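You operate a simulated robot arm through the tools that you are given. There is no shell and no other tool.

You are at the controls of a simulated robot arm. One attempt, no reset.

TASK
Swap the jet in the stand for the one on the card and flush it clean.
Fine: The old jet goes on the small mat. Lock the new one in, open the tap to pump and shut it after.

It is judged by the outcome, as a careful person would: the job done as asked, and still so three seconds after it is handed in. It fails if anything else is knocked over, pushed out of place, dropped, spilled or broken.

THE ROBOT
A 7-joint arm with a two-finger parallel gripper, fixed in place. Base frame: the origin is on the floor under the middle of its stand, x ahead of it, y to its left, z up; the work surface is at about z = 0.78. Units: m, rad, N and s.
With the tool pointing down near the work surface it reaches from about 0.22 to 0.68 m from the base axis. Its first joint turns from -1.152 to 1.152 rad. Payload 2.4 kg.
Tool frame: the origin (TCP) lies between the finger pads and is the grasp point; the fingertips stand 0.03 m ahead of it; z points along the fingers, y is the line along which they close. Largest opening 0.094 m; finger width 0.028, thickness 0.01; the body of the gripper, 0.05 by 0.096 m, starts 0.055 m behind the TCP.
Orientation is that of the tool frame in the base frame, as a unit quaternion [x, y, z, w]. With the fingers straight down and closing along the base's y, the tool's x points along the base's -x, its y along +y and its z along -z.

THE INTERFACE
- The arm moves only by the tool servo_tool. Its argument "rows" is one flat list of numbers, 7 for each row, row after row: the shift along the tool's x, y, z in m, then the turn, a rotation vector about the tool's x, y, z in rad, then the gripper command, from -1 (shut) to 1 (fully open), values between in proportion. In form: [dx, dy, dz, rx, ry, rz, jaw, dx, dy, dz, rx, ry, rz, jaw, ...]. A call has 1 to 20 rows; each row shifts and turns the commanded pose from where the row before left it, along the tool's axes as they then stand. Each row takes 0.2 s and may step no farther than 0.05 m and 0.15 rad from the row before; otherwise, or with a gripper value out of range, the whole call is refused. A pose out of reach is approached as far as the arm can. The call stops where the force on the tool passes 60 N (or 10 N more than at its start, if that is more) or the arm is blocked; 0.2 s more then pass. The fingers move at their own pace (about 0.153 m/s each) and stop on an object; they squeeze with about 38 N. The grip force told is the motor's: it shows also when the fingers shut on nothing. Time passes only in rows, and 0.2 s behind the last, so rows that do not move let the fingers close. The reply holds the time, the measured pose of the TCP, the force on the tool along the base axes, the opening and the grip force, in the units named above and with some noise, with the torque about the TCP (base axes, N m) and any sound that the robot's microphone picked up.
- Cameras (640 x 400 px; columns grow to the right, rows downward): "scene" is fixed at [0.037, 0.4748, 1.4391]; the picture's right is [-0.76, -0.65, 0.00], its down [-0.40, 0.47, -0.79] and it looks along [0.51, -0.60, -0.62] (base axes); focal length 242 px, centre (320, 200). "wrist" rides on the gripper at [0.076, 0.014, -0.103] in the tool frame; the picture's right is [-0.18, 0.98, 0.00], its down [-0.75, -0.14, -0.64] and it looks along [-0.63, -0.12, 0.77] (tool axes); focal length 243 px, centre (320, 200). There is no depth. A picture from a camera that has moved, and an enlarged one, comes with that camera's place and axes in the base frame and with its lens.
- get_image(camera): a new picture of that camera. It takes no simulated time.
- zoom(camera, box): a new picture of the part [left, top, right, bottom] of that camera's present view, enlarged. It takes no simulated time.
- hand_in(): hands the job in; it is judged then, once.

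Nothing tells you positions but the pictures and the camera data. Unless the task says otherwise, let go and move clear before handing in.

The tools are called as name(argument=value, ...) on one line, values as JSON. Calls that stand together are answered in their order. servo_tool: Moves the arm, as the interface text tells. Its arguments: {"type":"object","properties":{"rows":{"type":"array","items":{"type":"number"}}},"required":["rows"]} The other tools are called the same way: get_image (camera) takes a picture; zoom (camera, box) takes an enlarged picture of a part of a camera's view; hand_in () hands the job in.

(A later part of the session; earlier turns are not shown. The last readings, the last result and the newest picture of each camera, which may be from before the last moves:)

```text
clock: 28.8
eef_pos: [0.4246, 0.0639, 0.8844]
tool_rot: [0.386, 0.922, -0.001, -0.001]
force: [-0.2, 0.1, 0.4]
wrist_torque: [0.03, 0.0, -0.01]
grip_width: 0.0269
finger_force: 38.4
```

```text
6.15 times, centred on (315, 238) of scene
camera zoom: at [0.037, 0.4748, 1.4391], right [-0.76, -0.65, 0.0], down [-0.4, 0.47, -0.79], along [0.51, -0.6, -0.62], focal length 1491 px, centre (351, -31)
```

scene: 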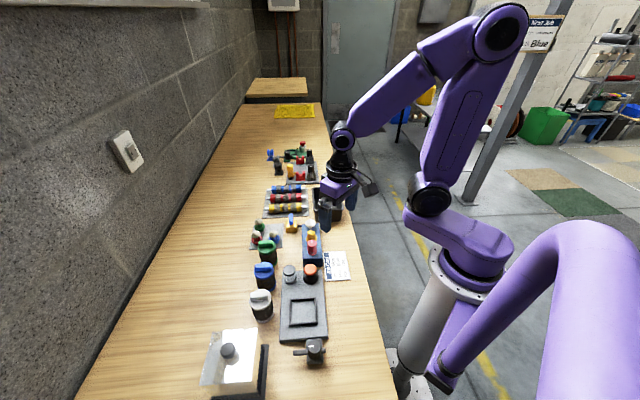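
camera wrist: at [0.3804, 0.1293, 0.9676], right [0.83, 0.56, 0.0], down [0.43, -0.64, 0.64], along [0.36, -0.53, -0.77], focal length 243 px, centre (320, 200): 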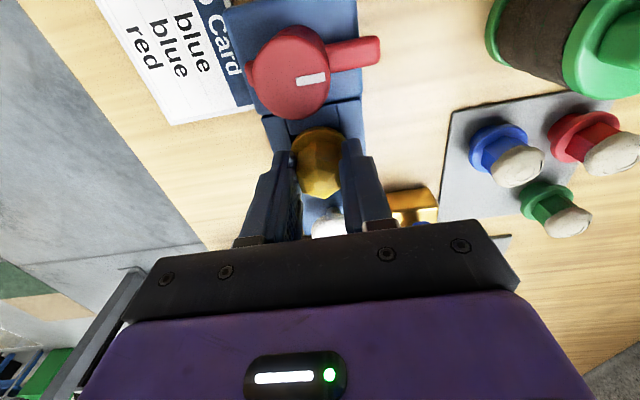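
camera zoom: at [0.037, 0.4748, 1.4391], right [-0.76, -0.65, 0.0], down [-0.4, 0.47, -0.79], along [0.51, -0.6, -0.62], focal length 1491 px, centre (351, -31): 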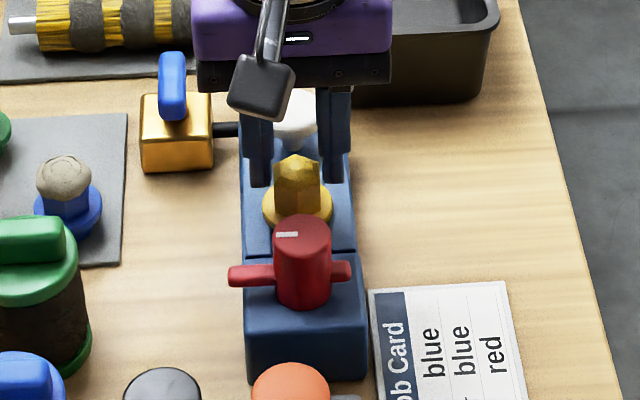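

The jet stayed in the stand and the fingers slid up it. I'll regrip lower and lift in tiny steps while watching the force.

servo_tool(rows=[0, 0, 0, 0, 0, 0, 0, 0, 0, 0.012, 0, 0, 0, 0, 0, 0, 0.01, 0, 0, 0, 0, 0, 0, 0, 0, 0, 0, 0])

servo_tool(rows=[0, 0, 0, 0, 0, 0, -1, 0, 0, 0, 0, 0, 0, -1, 0, 0, 0, 0, 0, 0, -1])

servo_tool(rows=[0, 0, -0.002, 0, 0, 0, -1])

zoom(camera="wrist", box=[200, 60, 440, 250])

```text
clock: 29.8
eef_pos: [0.4238, 0.0657, 0.8623]
tool_rot: [0.385, 0.923, 0.0, 0.0]
force: [-0.5, 0.6, 0.1]
wrist_torque: [0.0, 0.02, 0.0]
grip_width: 0.0469
finger_force: 0.1
```

```text
clock: 30.6
eef_pos: [0.4232, 0.0655, 0.8631]
tool_rot: [0.386, 0.922, 0.0, 0.0]
force: [0.2, -0.3, 4.7]
wrist_torque: [0.02, -0.05, 0.03]
grip_width: 0.0276
finger_force: 38.0
```

```text
clock: 31.0
eef_pos: [0.4245, 0.065, 0.8641]
tool_rot: [0.386, 0.922, 0.0, 0.0]
force: [-0.4, -1.0, 0.0]
wrist_torque: [-0.01, 0.0, 0.03]
grip_width: 0.0277
finger_force: 37.6
```

```text
2.11 times, centred on (320, 155) of wrist
camera zoom: at [0.3803, 0.1286, 0.9666], right [0.83, 0.56, 0.0], down [0.43, -0.64, 0.64], along [0.36, -0.53, -0.77], focal length 511 px, centre (320, 295)
```

zoom: 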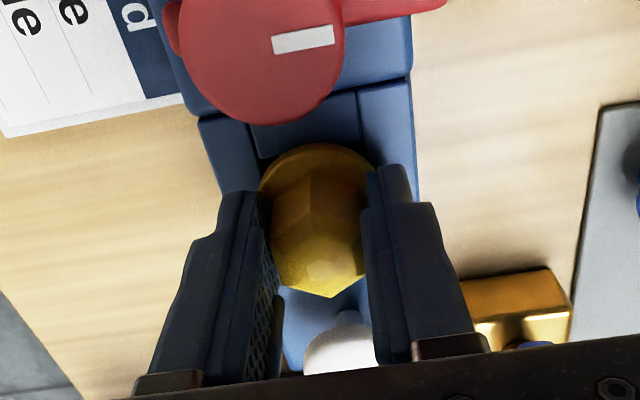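

servo_tool(rows=[0, 0, -0.003, 0, 0, 0, -1, 0, 0, -0.003, 0, 0, 0, -1])

zoom(camera="wrist", box=[200, 60, 440, 250])

zoom(camera="scene", box=[285, 205, 345, 270])

```text
clock: 31.6
eef_pos: [0.4237, 0.0642, 0.8696]
tool_rot: [0.386, 0.923, -0.001, -0.001]
force: [-0.5, 0.3, 0.1]
wrist_torque: [-0.03, -0.03, 0.0]
grip_width: 0.0277
finger_force: 37.7
```

```text
2.11 times, centred on (320, 155) of wrist
camera zoom: at [0.3804, 0.1289, 0.9726], right [0.83, 0.56, 0.0], down [0.43, -0.64, 0.64], along [0.36, -0.53, -0.77], focal length 511 px, centre (320, 295)
```

zoom: 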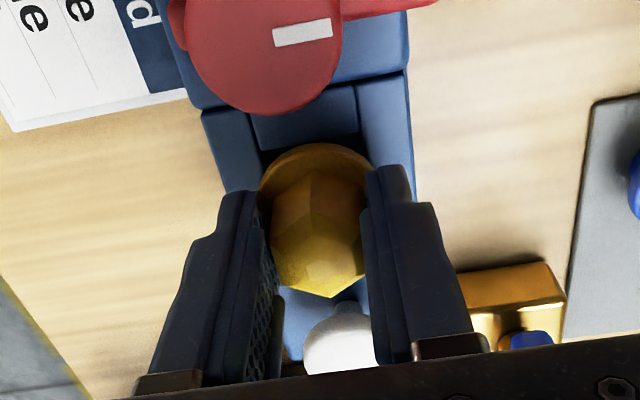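

```text
6.15 times, centred on (315, 238) of scene
camera zoom: at [0.037, 0.4748, 1.4391], right [-0.76, -0.65, 0.0], down [-0.4, 0.47, -0.79], along [0.51, -0.6, -0.62], focal length 1491 px, centre (351, -31)
```

zoom: 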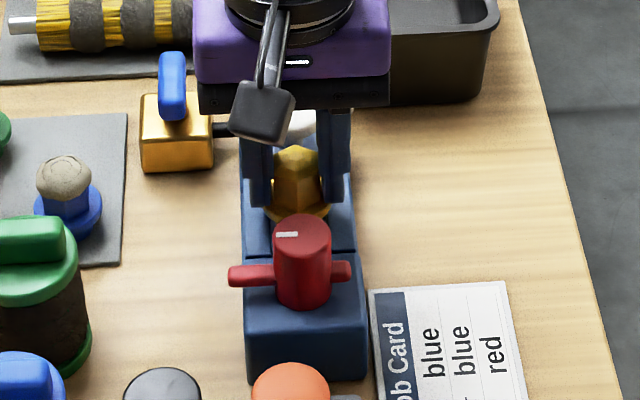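

This time the jet is lifting with the gripper. I'll keep rising slowly and check that it holds.

servo_tool(rows=[0, 0, -0.004, 0, 0, 0, -1, 0, 0, -0.004, 0, 0, 0, -1, 0, 0, -0.004, 0, 0, 0, -1, 0, 0, -0.004, 0, 0, 0, -1])

zoom(camera="wrist", box=[200, 60, 440, 250])

zoom(camera="scene", box=[285, 205, 345, 270])

```text
clock: 32.6
eef_pos: [0.4236, 0.0635, 0.8871]
tool_rot: [0.386, 0.923, 0.0, 0.001]
force: [0.6, -0.4, -0.4]
wrist_torque: [0.02, -0.01, 0.01]
grip_width: 0.0278
finger_force: 38.0
```

```text
2.11 times, centred on (320, 155) of wrist
camera zoom: at [0.3804, 0.128, 0.989], right [0.83, 0.56, 0.0], down [0.43, -0.64, 0.64], along [0.36, -0.53, -0.77], focal length 511 px, centre (320, 295)
```

zoom: 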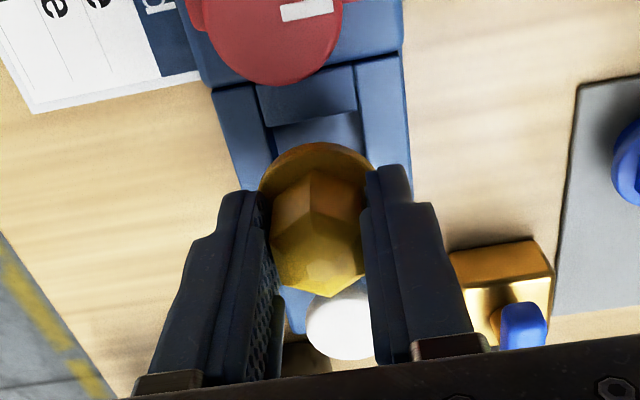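

```text
6.15 times, centred on (315, 238) of scene
camera zoom: at [0.037, 0.4748, 1.4391], right [-0.76, -0.65, 0.0], down [-0.4, 0.47, -0.79], along [0.51, -0.6, -0.62], focal length 1491 px, centre (351, -31)
```

zoom: 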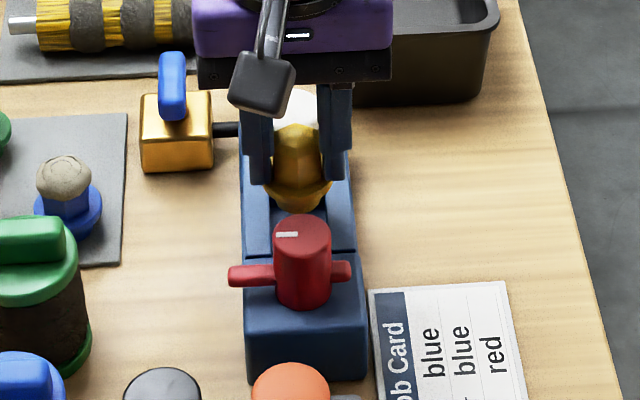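

The yellow jet is coming out. I'll lift it higher and look at its underside and the seat.

servo_tool(rows=[0, 0, -0.01, 0, 0, 0, -1, 0, 0, -0.015, 0, 0, 0, -1, 0, 0, -0.015, 0, 0, 0, -1, 0, 0, -0.015, 0, 0, 0, -1, 0, 0, -0.01, 0, 0, 0, -1])

zoom(camera="wrist", box=[200, 60, 440, 250])

zoom(camera="scene", box=[285, 185, 345, 250])

```text
clock: 33.8
eef_pos: [0.4236, 0.0656, 0.9529]
tool_rot: [0.386, 0.922, 0.0, 0.0]
force: [0.0, -0.9, -0.8]
wrist_torque: [0.0, 0.0, -0.01]
grip_width: 0.0275
finger_force: 38.1
```

```text
2.11 times, centred on (320, 155) of wrist
camera zoom: at [0.3801, 0.1287, 1.0548], right [0.83, 0.56, 0.0], down [0.43, -0.64, 0.64], along [0.36, -0.53, -0.77], focal length 511 px, centre (320, 295)
```

zoom: 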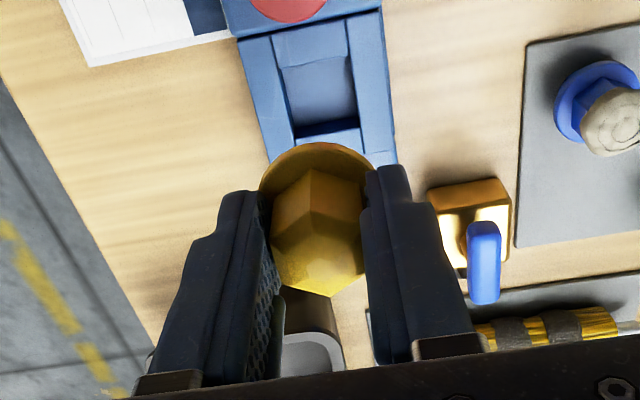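

```text
6.15 times, centred on (315, 218) of scene
camera zoom: at [0.037, 0.4748, 1.4391], right [-0.76, -0.65, 0.0], down [-0.4, 0.47, -0.79], along [0.51, -0.6, -0.62], focal length 1491 px, centre (351, 92)
```

zoom: 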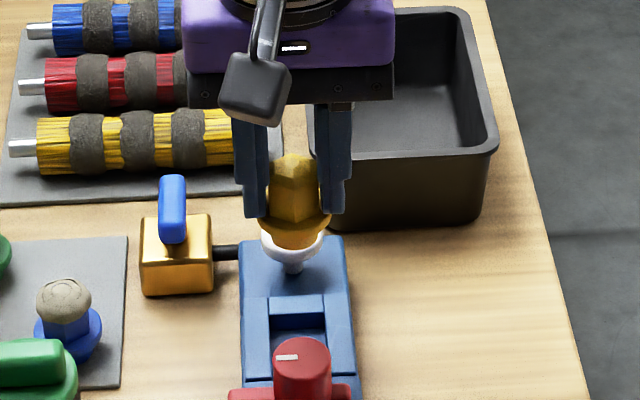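

The seat is a square pocket centred under the jet axis. I'll carry the yellow jet over to the free corner of the small mat near (0.587, 0.083).

servo_tool(rows=[-0.0206, 0.0256, 0, 0, 0, 0, -1, -0.0206, 0.0256, 0, 0, 0, 0, -1, -0.0206, 0.0256, 0, 0, 0, 0, -1, -0.0206, 0.0256, 0, 0, 0, 0, -1, -0.0206, 0.0256, 0, 0, 0, 0, -1, 0, 0, 0, 0, 0, 0, -1])

get_image(camera="wrist")

zoom(camera="scene", box=[240, 170, 340, 260])

zoom(camera="wrist", box=[220, 60, 420, 240])

```text
clock: 35.2
eef_pos: [0.5885, 0.0819, 0.9505]
tool_rot: [0.386, 0.922, -0.001, 0.0]
force: [-0.3, -0.8, 0.0]
wrist_torque: [-0.05, -0.03, 0.04]
grip_width: 0.0277
finger_force: 38.0
```

```text
taken
camera wrist: at [0.5447, 0.1464, 1.0539], right [0.83, 0.56, 0.0], down [0.43, -0.64, 0.64], along [0.36, -0.53, -0.77], focal length 243 px, centre (320, 200)
```

wrist: 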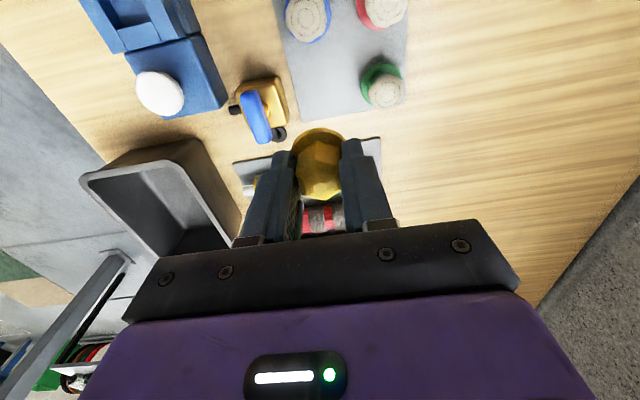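

```text
4.44 times, centred on (290, 215) of scene
camera zoom: at [0.037, 0.4748, 1.4391], right [-0.76, -0.65, 0.0], down [-0.4, 0.47, -0.79], along [0.51, -0.6, -0.62], focal length 1077 px, centre (453, 133)
```

zoom: 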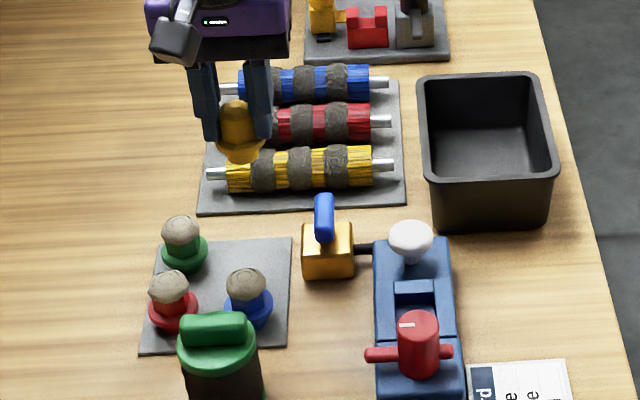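

```text
2.22 times, centred on (320, 150) of wrist
camera zoom: at [0.5447, 0.1464, 1.0539], right [0.83, 0.56, 0.0], down [0.43, -0.64, 0.64], along [0.36, -0.53, -0.77], focal length 539 px, centre (320, 311)
```

zoom: 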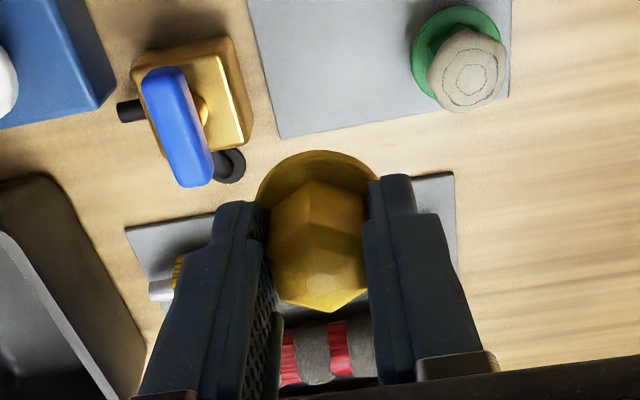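

I'm over the free corner. I'll shift 6 mm inward and lower the jet, slowing near the mat.

servo_tool(rows=[0.0042, 0.0042, 0.025, 0, 0, 0, -1, 0, 0, 0.03, 0, 0, 0, -1, 0, 0, 0.03, 0, 0, 0, -1, 0, 0, 0.018, 0, 0, 0, -1, 0, 0, 0, 0, 0, 0, -1])

zoom(camera="wrist", box=[200, 60, 440, 250])

zoom(camera="scene", box=[240, 190, 320, 260])

```text
clock: 36.4
eef_pos: [0.5886, 0.0878, 0.8477]
tool_rot: [0.386, 0.922, -0.001, 0.0]
force: [0.0, 0.0, 0.2]
wrist_torque: [-0.04, 0.0, 0.01]
grip_width: 0.0274
finger_force: 38.1
```

```text
2.11 times, centred on (320, 155) of wrist
camera zoom: at [0.545, 0.1512, 0.9509], right [0.83, 0.56, 0.0], down [0.43, -0.64, 0.64], along [0.36, -0.53, -0.77], focal length 511 px, centre (320, 295)
```

zoom: 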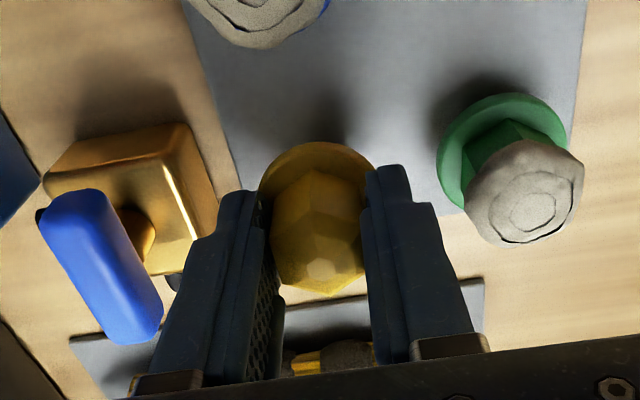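

```text
5.71 times, centred on (280, 225) of scene
camera zoom: at [0.037, 0.4748, 1.4391], right [-0.76, -0.65, 0.0], down [-0.4, 0.47, -0.79], along [0.51, -0.6, -0.62], focal length 1385 px, centre (549, 57)
```

zoom: 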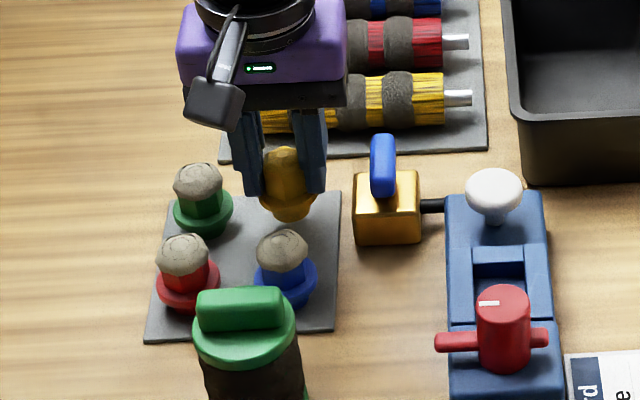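

servo_tool(rows=[0, 0, 0.004, 0, 0, 0, -1, 0, 0, 0.004, 0, 0, 0, -1, 0, 0, 0.004, 0, 0, 0, -1])

servo_tool(rows=[0, 0, 0.002, 0, 0, 0, -1, 0, 0, 0.002, 0, 0, 0, -1])

```text
clock: 37.2
eef_pos: [0.5884, 0.0874, 0.8362]
tool_rot: [0.386, 0.923, 0.0, 0.0]
force: [0.4, 0.5, -0.3]
wrist_torque: [0.06, 0.01, 0.0]
grip_width: 0.0275
finger_force: 38.0
```

```text
clock: 37.8
eef_pos: [0.5864, 0.0857, 0.8347]
tool_rot: [0.386, 0.923, -0.001, 0.0]
force: [-9.1, -2.9, 25.5]
wrist_torque: [-0.25, 0.45, -0.07]
grip_width: 0.0275
finger_force: 38.0
```

The jet has touched the mat. I'll ease up about 1.5 mm to unload, then check.

servo_tool(rows=[0, 0, -0.0018, 0, 0, 0, -1, 0, 0, 0, 0, 0, 0, -1])

zoom(camera="scene", box=[250, 200, 310, 250])

zoom(camera="wrist", box=[200, 60, 440, 250])

```text
clock: 38.4
eef_pos: [0.5882, 0.0862, 0.8337]
tool_rot: [0.386, 0.922, 0.0, 0.0]
force: [-0.9, -1.0, 7.9]
wrist_torque: [-0.07, 0.03, -0.01]
grip_width: 0.0278
finger_force: 38.2
```

```text
8.00 times, centred on (280, 225) of scene
camera zoom: at [0.0368, 0.4747, 1.4391], right [-0.76, -0.65, 0.0], down [-0.4, 0.47, -0.79], along [0.51, -0.6, -0.62], focal length 1939 px, centre (640, 0)
```

zoom: 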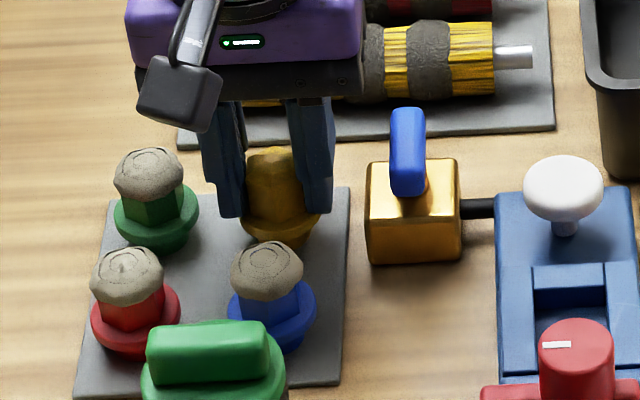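

```text
2.11 times, centred on (320, 155) of wrist
camera zoom: at [0.5444, 0.1507, 0.9365], right [0.83, 0.56, 0.0], down [0.43, -0.64, 0.64], along [0.36, -0.53, -0.77], focal length 511 px, centre (320, 295)
```

zoom: 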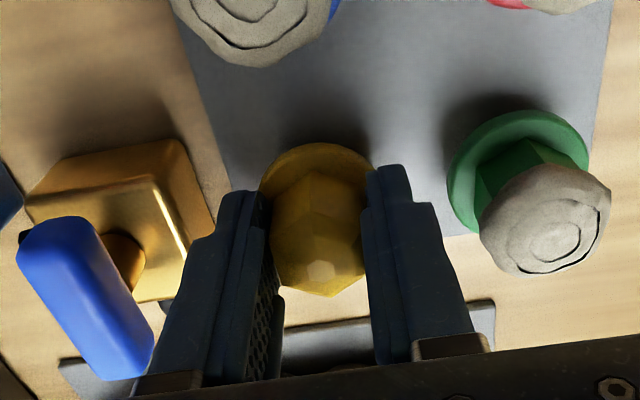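

The yellow jet is standing on the mat. I'll open gently and rise.

servo_tool(rows=[0, 0, 0, 0, 0, 0, -0.25, 0, 0, 0, 0, 0, 0, -0.1, 0, 0, 0, 0, 0, 0, -0.1, 0, 0, -0.015, 0, 0, 0, -0.1, 0, 0, -0.02, 0, 0, 0, -0.1, 0, 0, -0.03, 0, 0, 0, -0.1, 0, 0, -0.03, 0, 0, 0, 0, 0, 0, 0, 0, 0, 0, 0])

zoom(camera="scene", box=[250, 200, 310, 250])

get_image(camera="wrist")

```text
clock: 40.2
eef_pos: [0.586, 0.0864, 0.9282]
tool_rot: [0.386, 0.922, 0.0, 0.0]
force: [-0.3, 0.5, -0.4]
wrist_torque: [-0.01, 0.01, 0.0]
grip_width: 0.0471
finger_force: 0.0
```

```text
8.00 times, centred on (280, 225) of scene
camera zoom: at [0.037, 0.4748, 1.4391], right [-0.76, -0.65, 0.0], down [-0.4, 0.47, -0.79], along [0.51, -0.6, -0.62], focal length 1939 px, centre (640, 0)
```

zoom: 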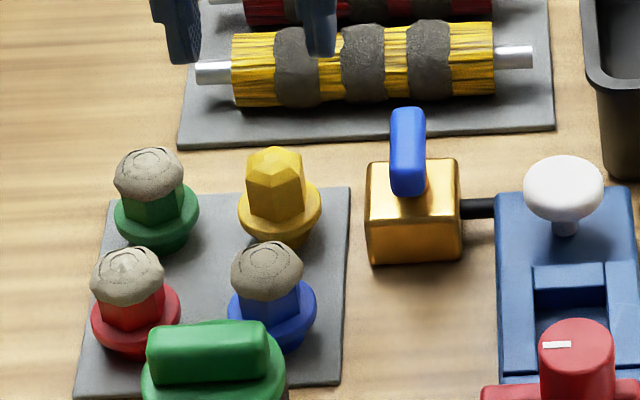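

```text
taken
camera wrist: at [0.5436, 0.1507, 1.0304], right [0.83, 0.56, 0.0], down [0.43, -0.64, 0.64], along [0.36, -0.53, -0.77], focal length 243 px, centre (320, 200)
```

wrist: 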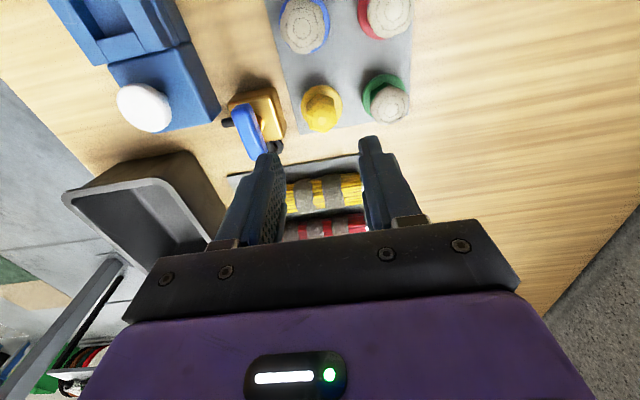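

The yellow jet stands in the free slot and nothing else moved. Next I'll move over to the blue jet.

servo_tool(rows=[0.02, 0, -0.01, 0, 0, 0, 0.1, 0.02, 0.001, 0, 0, 0, 0, 0.1, 0.0195, 0.001, 0, 0, 0, 0, 0.1, 0, 0, 0, 0, 0, 0, 0.1])

get_image(camera="wrist")

zoom(camera="wrist", box=[200, 60, 440, 250])

```text
clock: 41.2
eef_pos: [0.548, 0.1298, 0.9398]
tool_rot: [0.386, 0.923, -0.001, 0.0]
force: [-0.9, -0.5, 0.1]
wrist_torque: [0.04, -0.03, 0.01]
grip_width: 0.0519
finger_force: 0.1
```

```text
taken
camera wrist: at [0.5039, 0.1943, 1.0419], right [0.83, 0.56, 0.0], down [0.43, -0.64, 0.64], along [0.36, -0.53, -0.77], focal length 243 px, centre (320, 200)
```

wrist: 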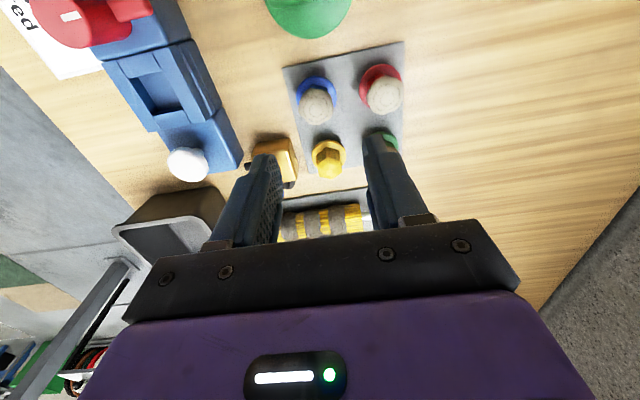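

```text
2.11 times, centred on (320, 155) of wrist
camera zoom: at [0.5039, 0.1943, 1.0419], right [0.83, 0.56, 0.0], down [0.43, -0.64, 0.64], along [0.36, -0.53, -0.77], focal length 511 px, centre (320, 295)
```

zoom: 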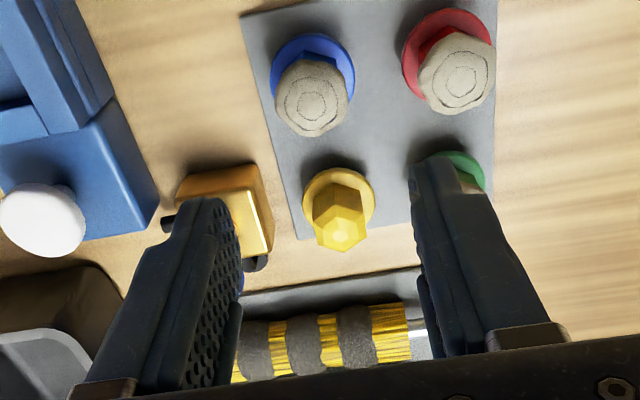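

The blue jet is at about (0.5405, 0.135). I'll correct the position and descend.

servo_tool(rows=[0.009, -0.0016, 0.02, 0, 0, 0, 0.1, 0, 0, 0.03, 0, 0, 0, 0.1, 0, 0, 0.02, 0, 0, 0, 0.1, 0, 0, 0, 0, 0, 0, 0.1])

zoom(camera="wrist", box=[200, 60, 440, 250])

zoom(camera="scene", box=[250, 200, 310, 250])

```text
clock: 42.2
eef_pos: [0.5392, 0.1359, 0.8679]
tool_rot: [0.386, 0.923, 0.0, 0.001]
force: [0.4, -0.5, 0.1]
wrist_torque: [0.0, 0.0, 0.01]
grip_width: 0.0517
finger_force: 0.1
```

```text
2.11 times, centred on (320, 155) of wrist
camera zoom: at [0.4962, 0.2008, 0.9708], right [0.83, 0.56, 0.0], down [0.43, -0.64, 0.64], along [0.36, -0.53, -0.77], focal length 511 px, centre (320, 295)
```

zoom: 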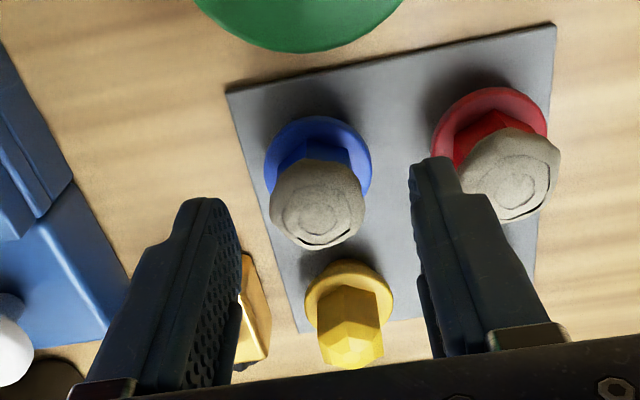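

```text
8.00 times, centred on (280, 225) of scene
camera zoom: at [0.037, 0.4748, 1.4391], right [-0.76, -0.65, 0.0], down [-0.4, 0.47, -0.79], along [0.51, -0.6, -0.62], focal length 1939 px, centre (640, 0)
```

zoom: 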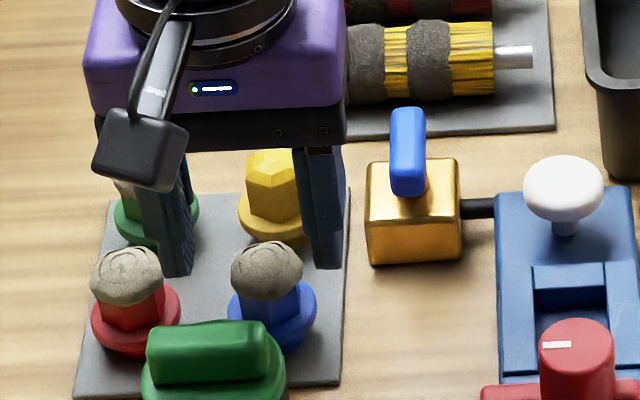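

servo_tool(rows=[-0.0005, 0, 0.02, 0, 0, 0, 0, 0, 0, 0.012, 0, 0, 0, 0, 0, 0, 0, 0, 0, 0, 0])

zoom(camera="wrist", box=[200, 60, 440, 250])

zoom(camera="scene", box=[250, 200, 310, 250])

```text
clock: 43.0
eef_pos: [0.5389, 0.1351, 0.8367]
tool_rot: [0.385, 0.923, 0.001, 0.0]
force: [0.2, -0.8, 0.1]
wrist_torque: [-0.02, 0.02, -0.03]
grip_width: 0.047
finger_force: 0.1
```

```text
2.11 times, centred on (320, 155) of wrist
camera zoom: at [0.4957, 0.1993, 0.9391], right [0.83, 0.56, 0.0], down [0.43, -0.64, 0.64], along [0.36, -0.53, -0.77], focal length 511 px, centre (320, 295)
```

zoom: 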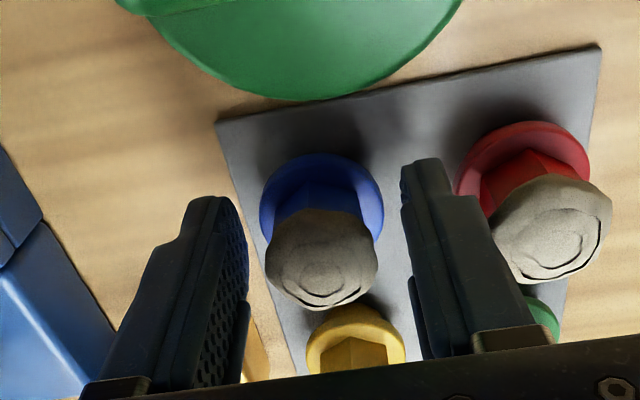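

```text
8.00 times, centred on (280, 225) of scene
camera zoom: at [0.037, 0.4748, 1.4391], right [-0.76, -0.65, 0.0], down [-0.4, 0.47, -0.79], along [0.51, -0.6, -0.62], focal length 1939 px, centre (640, 0)
```

zoom: 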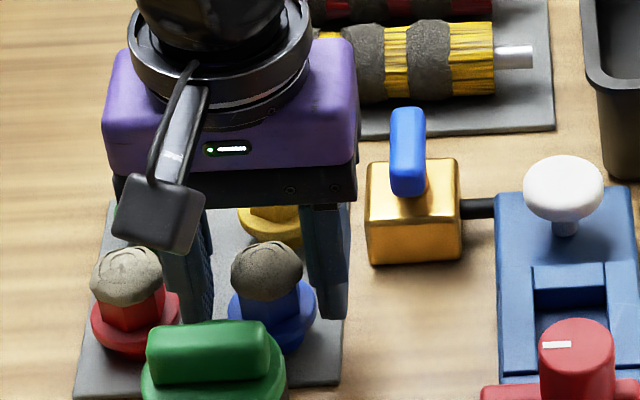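

servo_tool(rows=[-0.002, 0, 0, 0, 0, 0, 0, 0, 0, 0, 0, 0, 0, -0.35, 0, 0, 0, 0, 0, 0, -1, 0, 0, 0, 0, 0, 0, -1, 0, 0, 0, 0, 0, 0, -1])

zoom(camera="wrist", box=[200, 60, 440, 250])

zoom(camera="scene", box=[250, 200, 310, 250])

```text
clock: 44.2
eef_pos: [0.5402, 0.1346, 0.8363]
tool_rot: [0.386, 0.923, -0.001, 0.0]
force: [0.6, -0.2, -0.6]
wrist_torque: [0.0, -0.01, 0.0]
grip_width: 0.027
finger_force: 38.0
```

```text
2.11 times, centred on (320, 155) of wrist
camera zoom: at [0.4973, 0.1982, 0.9393], right [0.83, 0.56, 0.0], down [0.43, -0.64, 0.64], along [0.36, -0.53, -0.77], focal length 511 px, centre (320, 295)
```

zoom: 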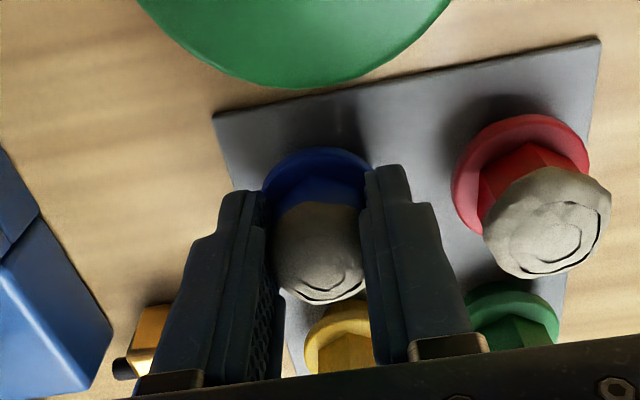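

```text
8.00 times, centred on (280, 225) of scene
camera zoom: at [0.037, 0.4748, 1.4391], right [-0.76, -0.65, 0.0], down [-0.4, 0.47, -0.79], along [0.51, -0.6, -0.62], focal length 1939 px, centre (640, 0)
```

zoom: 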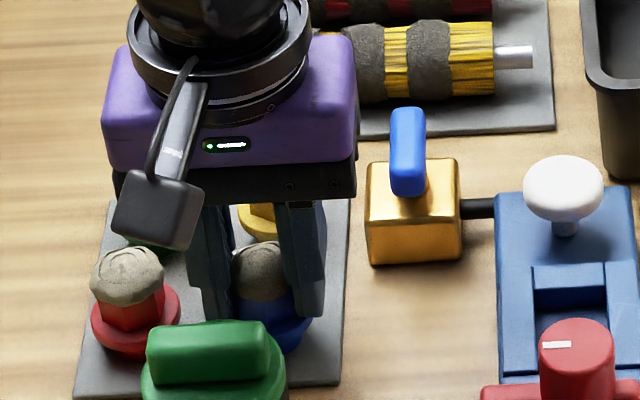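

The blue jet is gripped on its hex at 0.027. I'll lift in small steps and check that it holds.

servo_tool(rows=[0, 0, -0.002, 0, 0, 0, -1, 0, 0, -0.003, 0, 0, 0, -1, 0, 0, -0.004, 0, 0, 0, -1, 0, 0, -0.004, 0, 0, 0, -1, 0, 0, -0.004, 0, 0, 0, -1])

zoom(camera="wrist", box=[200, 60, 440, 250])

zoom(camera="scene", box=[250, 200, 310, 250])

```text
clock: 45.4
eef_pos: [0.5409, 0.1345, 0.8539]
tool_rot: [0.386, 0.922, -0.001, -0.001]
force: [-0.6, -0.2, -0.1]
wrist_torque: [0.03, 0.02, -0.02]
grip_width: 0.0271
finger_force: 38.2
```

```text
2.11 times, centred on (320, 155) of wrist
camera zoom: at [0.4979, 0.1983, 0.9564], right [0.83, 0.56, 0.0], down [0.43, -0.64, 0.64], along [0.36, -0.53, -0.77], focal length 511 px, centre (320, 295)
```

zoom: 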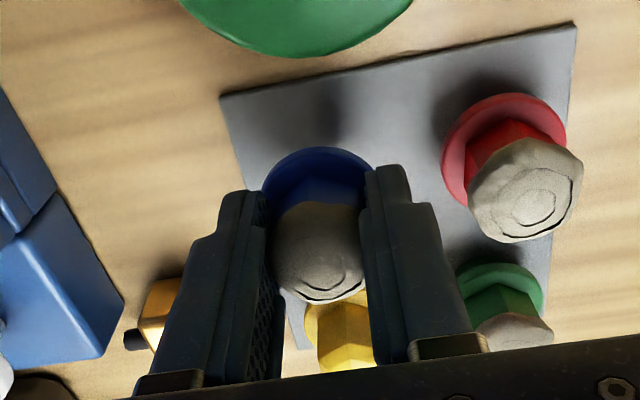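

```text
8.00 times, centred on (280, 225) of scene
camera zoom: at [0.037, 0.4748, 1.4391], right [-0.76, -0.65, 0.0], down [-0.4, 0.47, -0.79], along [0.51, -0.6, -0.62], focal length 1939 px, centre (640, 0)
```

zoom: 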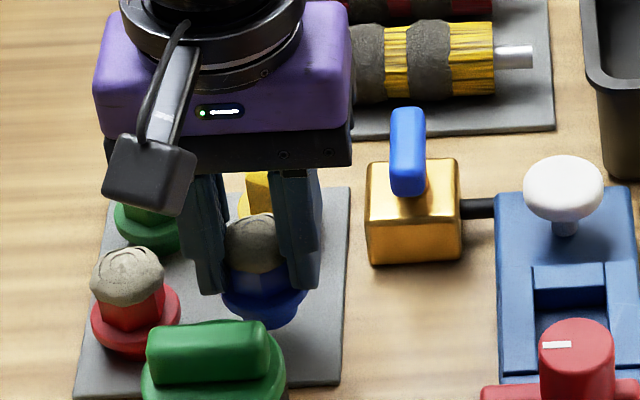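

The blue jet is held well. I'll raise it and carry it to the stand.

servo_tool(rows=[0, 0, -0.01, 0, 0, 0, -1, 0, 0, -0.02, 0, 0, 0, -1, 0, 0, -0.025, 0, 0, 0, -1, 0, 0, -0.025, 0, 0, 0, -1, 0, 0, -0.015, 0, 0, 0, -1, 0.0068, -0.0263, 0, 0, 0, 0, -1, 0.0068, -0.0263, 0, 0, 0, 0, -1, 0.0068, -0.0263, 0, 0, 0, 0, -1, 0.0068, -0.0263, 0, 0, 0, 0, -1, 0.0068, -0.0263, 0, 0, 0, 0, -1, 0, 0, 0, 0, 0, 0, -1])

get_image(camera="wrist")

zoom(camera="wrist", box=[200, 60, 440, 250])

zoom(camera="scene", box=[285, 185, 345, 250])

```text
clock: 47.8
eef_pos: [0.4237, 0.0645, 0.9506]
tool_rot: [0.387, 0.922, 0.0, 0.0]
force: [0.2, -0.1, -1.2]
wrist_torque: [0.01, 0.0, -0.01]
grip_width: 0.0274
finger_force: 38.0
```

```text
taken
camera wrist: at [0.3804, 0.1296, 1.0531], right [0.83, 0.56, 0.0], down [0.43, -0.64, 0.64], along [0.36, -0.53, -0.77], focal length 243 px, centre (320, 200)
```

wrist: 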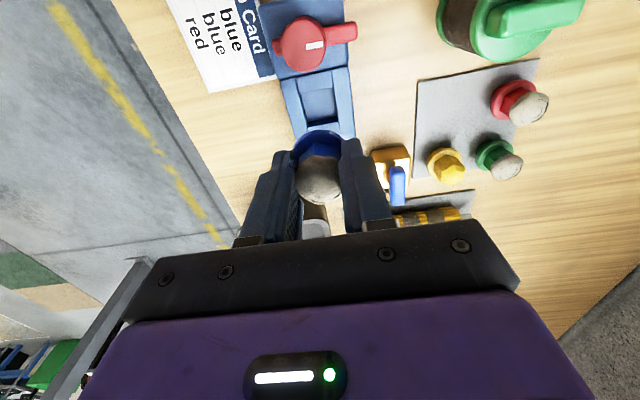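

```text
2.11 times, centred on (320, 155) of wrist
camera zoom: at [0.3804, 0.1296, 1.0531], right [0.83, 0.56, 0.0], down [0.43, -0.64, 0.64], along [0.36, -0.53, -0.77], focal length 511 px, centre (320, 295)
```

zoom: 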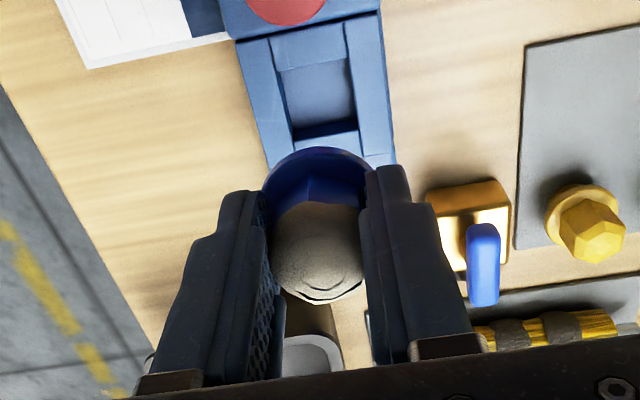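

```text
6.15 times, centred on (315, 218) of scene
camera zoom: at [0.037, 0.4748, 1.4391], right [-0.76, -0.65, 0.0], down [-0.4, 0.47, -0.79], along [0.51, -0.6, -0.62], focal length 1491 px, centre (351, 92)
```

zoom: 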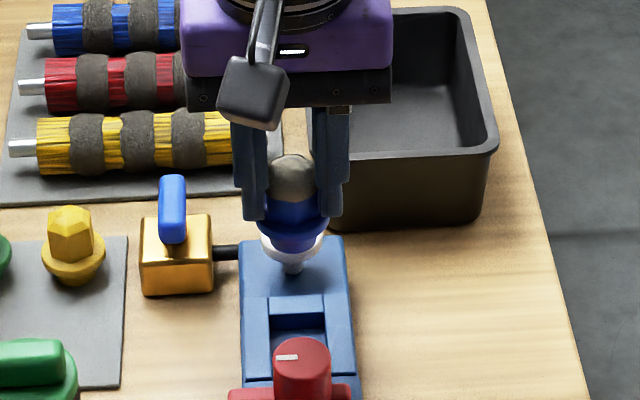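

The blue jet is over the pocket. I'll lower to just above it and check alignment.

servo_tool(rows=[0.0004, 0.0003, 0.02, 0, 0, 0, -1, 0, 0, 0.02, 0, 0, 0, -1, 0, 0, 0.015, 0, 0, 0, -1, 0, 0, 0, 0, 0, 0, -1])

zoom(camera="wrist", box=[200, 60, 440, 250])

zoom(camera="scene", box=[285, 205, 345, 270])

```text
clock: 48.8
eef_pos: [0.4244, 0.0662, 0.8951]
tool_rot: [0.385, 0.923, 0.0, 0.001]
force: [-0.4, -1.4, 0.9]
wrist_torque: [-0.02, -0.04, 0.0]
grip_width: 0.0272
finger_force: 38.1
```

```text
2.11 times, centred on (320, 155) of wrist
camera zoom: at [0.3815, 0.1306, 0.9974], right [0.83, 0.56, 0.0], down [0.43, -0.64, 0.64], along [0.36, -0.53, -0.77], focal length 511 px, centre (320, 295)
```

zoom: 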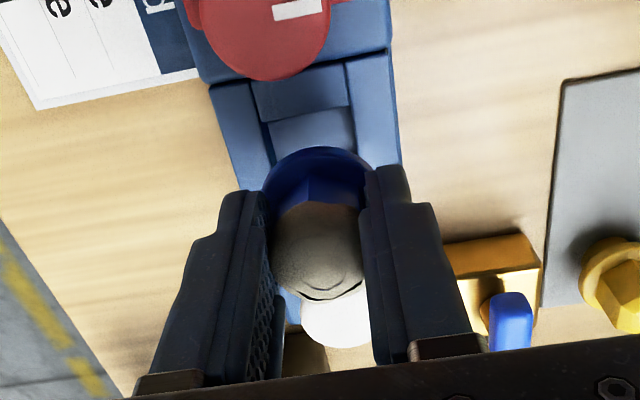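

```text
6.15 times, centred on (315, 238) of scene
camera zoom: at [0.037, 0.4748, 1.4391], right [-0.76, -0.65, 0.0], down [-0.4, 0.47, -0.79], along [0.51, -0.6, -0.62], focal length 1491 px, centre (351, -31)
```

zoom: 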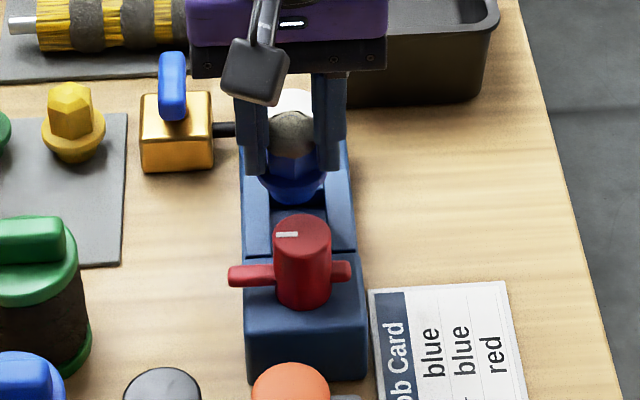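

Compared with the yellow jet's earlier position, the gripper is about 2.7 mm too far in the +u direction. I'll correct that and recheck.

servo_tool(rows=[0, -0.0027, 0.008, 0, 0, 0, -1, 0, 0, 0, 0, 0, 0, -1])

zoom(camera="wrist", box=[200, 60, 440, 250])

zoom(camera="scene", box=[285, 205, 345, 270])

```text
clock: 49.4
eef_pos: [0.4225, 0.0638, 0.8866]
tool_rot: [0.386, 0.922, 0.0, 0.0]
force: [-0.6, -0.1, -0.6]
wrist_torque: [0.02, 0.02, 0.0]
grip_width: 0.0272
finger_force: 38.1
```

```text
2.11 times, centred on (320, 155) of wrist
camera zoom: at [0.379, 0.1278, 0.9894], right [0.83, 0.56, 0.0], down [0.43, -0.64, 0.64], along [0.36, -0.53, -0.77], focal length 511 px, centre (320, 295)
```

zoom: 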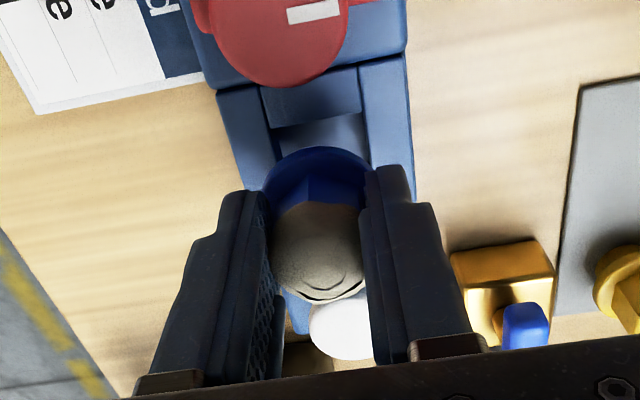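

```text
6.15 times, centred on (315, 238) of scene
camera zoom: at [0.037, 0.4748, 1.4391], right [-0.76, -0.65, 0.0], down [-0.4, 0.47, -0.79], along [0.51, -0.6, -0.62], focal length 1491 px, centre (351, -31)
```

zoom: 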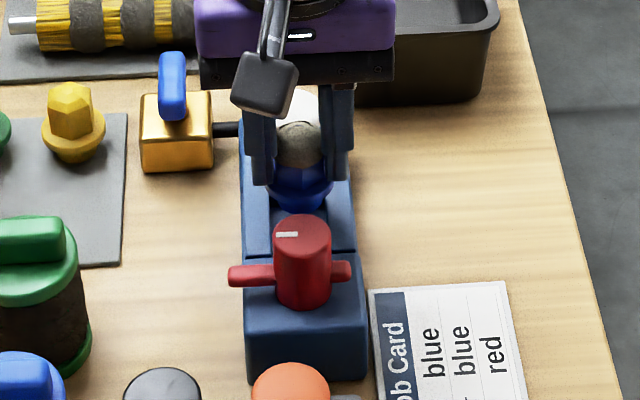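

The alignment now matches the pose in which the yellow jet came out. I'll lower into the pocket in small steps while watching force.

servo_tool(rows=[0, 0.0005, 0.004, 0, 0, 0, -1, 0, 0, 0.004, 0, 0, 0, -1, 0, 0, 0, 0, 0, 0, -1])

servo_tool(rows=[0, 0, 0.003, 0, 0, 0, -1, 0, 0, 0.003, 0, 0, 0, -1])

zoom(camera="scene", box=[285, 205, 345, 270])

zoom(camera="wrist", box=[200, 60, 440, 250])

```text
clock: 50.2
eef_pos: [0.4235, 0.0662, 0.8783]
tool_rot: [0.386, 0.923, 0.001, -0.001]
force: [-0.8, 0.0, -0.4]
wrist_torque: [-0.01, 0.0, -0.02]
grip_width: 0.0273
finger_force: 38.0
```

```text
clock: 50.8
eef_pos: [0.4232, 0.0655, 0.8729]
tool_rot: [0.385, 0.923, 0.0, 0.001]
force: [-0.3, 0.4, -0.4]
wrist_torque: [0.0, 0.01, 0.01]
grip_width: 0.0271
finger_force: 38.3
```

```text
6.15 times, centred on (315, 238) of scene
camera zoom: at [0.037, 0.4748, 1.4391], right [-0.76, -0.65, 0.0], down [-0.4, 0.47, -0.79], along [0.51, -0.6, -0.62], focal length 1491 px, centre (351, -31)
```

zoom: 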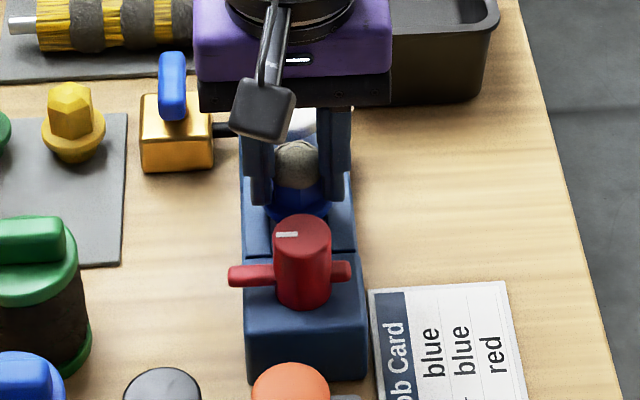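

```text
2.11 times, centred on (320, 155) of wrist
camera zoom: at [0.3792, 0.1296, 0.9752], right [0.83, 0.56, 0.0], down [0.43, -0.64, 0.64], along [0.36, -0.53, -0.77], focal length 511 px, centre (320, 295)
```

zoom: 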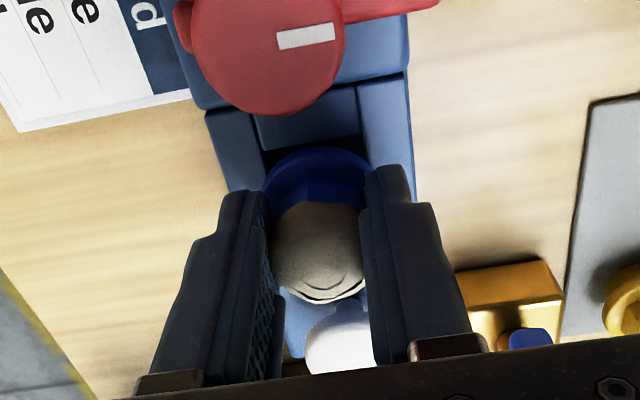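

servo_tool(rows=[0, 0, 0.002, 0, 0, 0, -1, 0, 0, 0.002, 0, 0, 0, -1])

servo_tool(rows=[0, 0, 0.002, 0, 0, 0, -1, 0, 0, 0.001, 0, 0, 0, -1])

zoom(camera="scene", box=[285, 205, 345, 270])

zoom(camera="wrist", box=[200, 60, 440, 250])

```text
clock: 51.4
eef_pos: [0.4224, 0.0644, 0.8682]
tool_rot: [0.386, 0.923, 0.0, 0.0]
force: [-0.6, -0.2, -0.6]
wrist_torque: [-0.01, -0.02, -0.01]
grip_width: 0.027
finger_force: 37.5
```

```text
clock: 52.0
eef_pos: [0.4235, 0.0645, 0.8657]
tool_rot: [0.386, 0.923, 0.0, 0.0]
force: [-1.4, 1.2, 7.5]
wrist_torque: [0.01, 0.04, -0.02]
grip_width: 0.0271
finger_force: 38.0
```

```text
6.15 times, centred on (315, 238) of scene
camera zoom: at [0.0369, 0.4748, 1.4391], right [-0.76, -0.65, 0.0], down [-0.4, 0.47, -0.79], along [0.51, -0.6, -0.62], focal length 1491 px, centre (351, -31)
```

zoom: 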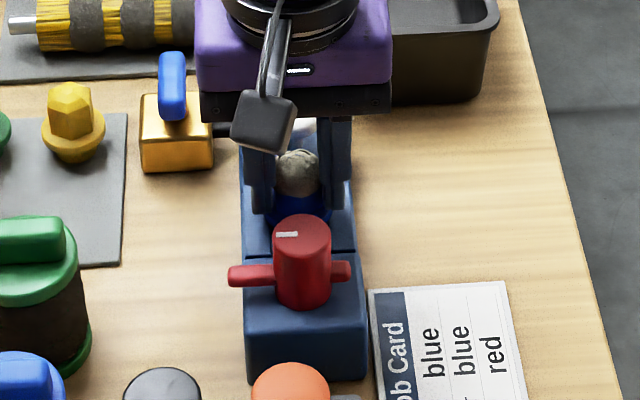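

```text
2.11 times, centred on (320, 155) of wrist
camera zoom: at [0.3792, 0.1292, 0.9681], right [0.83, 0.56, 0.0], down [0.43, -0.64, 0.64], along [0.36, -0.53, -0.77], focal length 511 px, centre (320, 295)
```

zoom: 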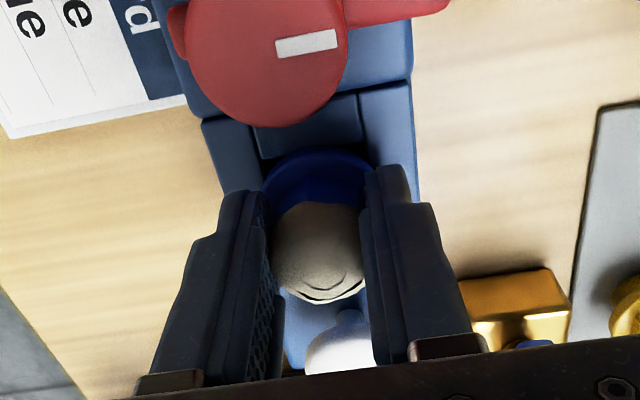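

Contact came at TCP z of about 0.866, the expected seated height. I'll press 1 mm more to confirm it is seated.

servo_tool(rows=[0, 0, 0.001, 0, 0, 0, -1, 0, 0, 0.001, 0, 0, 0, -1])

```text
clock: 52.6
eef_pos: [0.4237, 0.065, 0.8634]
tool_rot: [0.385, 0.923, 0.001, 0.002]
force: [-4.9, -4.1, 47.5]
wrist_torque: [-0.63, 0.16, -0.06]
grip_width: 0.0264
finger_force: 37.3
```

It's firmly seated. I'll unload, release and rise.

servo_tool(rows=[0, 0, -0.0018, 0, 0, 0, -1, 0, 0, 0, 0, 0, 0, -0.3, 0, 0, 0, 0, 0, 0, 0, 0, 0, 0, 0, 0, 0, 0, 0, 0, -0.015, 0, 0, 0, 0, 0, 0, -0.025, 0, 0, 0, 0, 0, 0, -0.03, 0, 0, 0, 0, 0, 0, -0.025, 0, 0, 0, 0, 0, 0, 0, 0, 0, 0, 0])

zoom(camera="wrist", box=[200, 60, 440, 250])

zoom(camera="scene", box=[285, 205, 345, 270])

```text
clock: 54.6
eef_pos: [0.4228, 0.0663, 0.9604]
tool_rot: [0.386, 0.923, -0.001, -0.001]
force: [0.0, 0.1, 0.8]
wrist_torque: [0.0, 0.0, -0.03]
grip_width: 0.047
finger_force: 0.1
```

```text
2.11 times, centred on (320, 155) of wrist
camera zoom: at [0.3787, 0.1296, 1.0627], right [0.83, 0.56, 0.0], down [0.43, -0.64, 0.64], along [0.36, -0.53, -0.77], focal length 511 px, centre (320, 295)
```

zoom: 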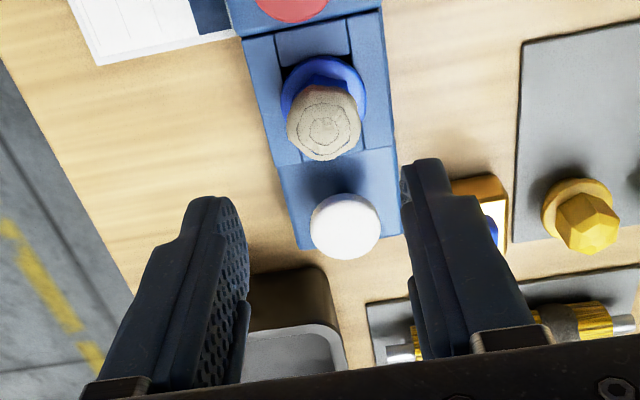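

```text
6.15 times, centred on (315, 238) of scene
camera zoom: at [0.037, 0.4748, 1.4391], right [-0.76, -0.65, 0.0], down [-0.4, 0.47, -0.79], along [0.51, -0.6, -0.62], focal length 1491 px, centre (351, -31)
```

zoom: 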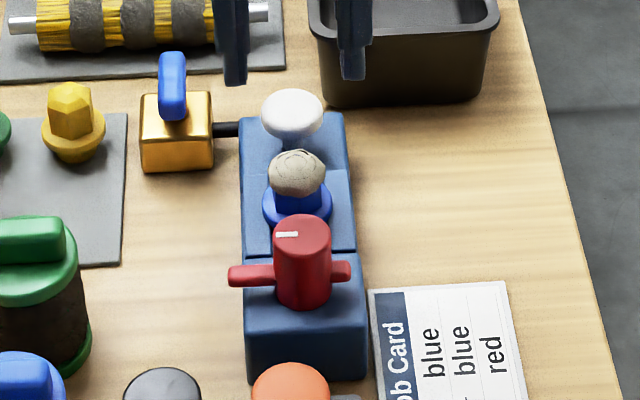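

The blue jet sits exactly where the yellow one was. To lock it, I'll turn the tool to match the lever's present position and go back over the drum.

servo_tool(rows=[0, 0, 0, 0, 0, -0.131, -0.12, 0, 0, 0, 0, 0, -0.131, -0.12, 0, 0, 0, 0, 0, -0.131, -0.12, 0, 0, 0, 0, 0, -0.131, -0.12, 0, 0, 0, 0, 0, -0.131, -0.12, 0, 0, 0, 0, 0, -0.131, -0.12, 0, 0, 0, 0, 0, -0.131, -0.12, 0, 0, 0, 0, 0, -0.131, -0.12, 0, 0, 0, 0, 0, -0.131, -0.12, 0, 0, 0, 0, 0, -0.131, -0.12, 0, 0, 0, 0, 0, -0.131, -0.12, 0, 0, 0, 0, 0, -0.13, -0.12, 0, 0.026, 0, 0, 0, 0, -0.12, 0, 0.026, 0, 0, 0, 0, -0.12, 0, 0, 0, 0, 0, 0, -0.12])

zoom(camera="wrist", box=[200, 60, 440, 250])

```text
clock: 57.8
eef_pos: [0.3849, 0.1023, 0.9584]
tool_rot: [-0.379, 0.925, -0.001, 0.0]
force: [0.5, -0.7, -0.6]
wrist_torque: [-0.01, 0.05, 0.01]
grip_width: 0.0413
finger_force: 0.1
```

```text
2.11 times, centred on (320, 155) of wrist
camera zoom: at [0.3205, 0.0586, 1.0619], right [-0.56, 0.83, 0.0], down [0.64, 0.43, 0.64], along [0.53, 0.36, -0.77], focal length 511 px, centre (320, 295)
```

zoom: 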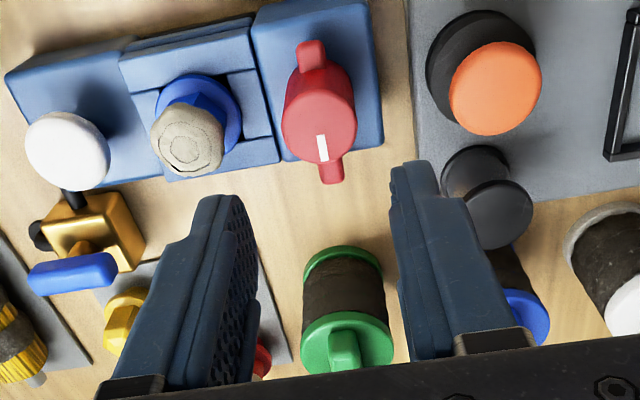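

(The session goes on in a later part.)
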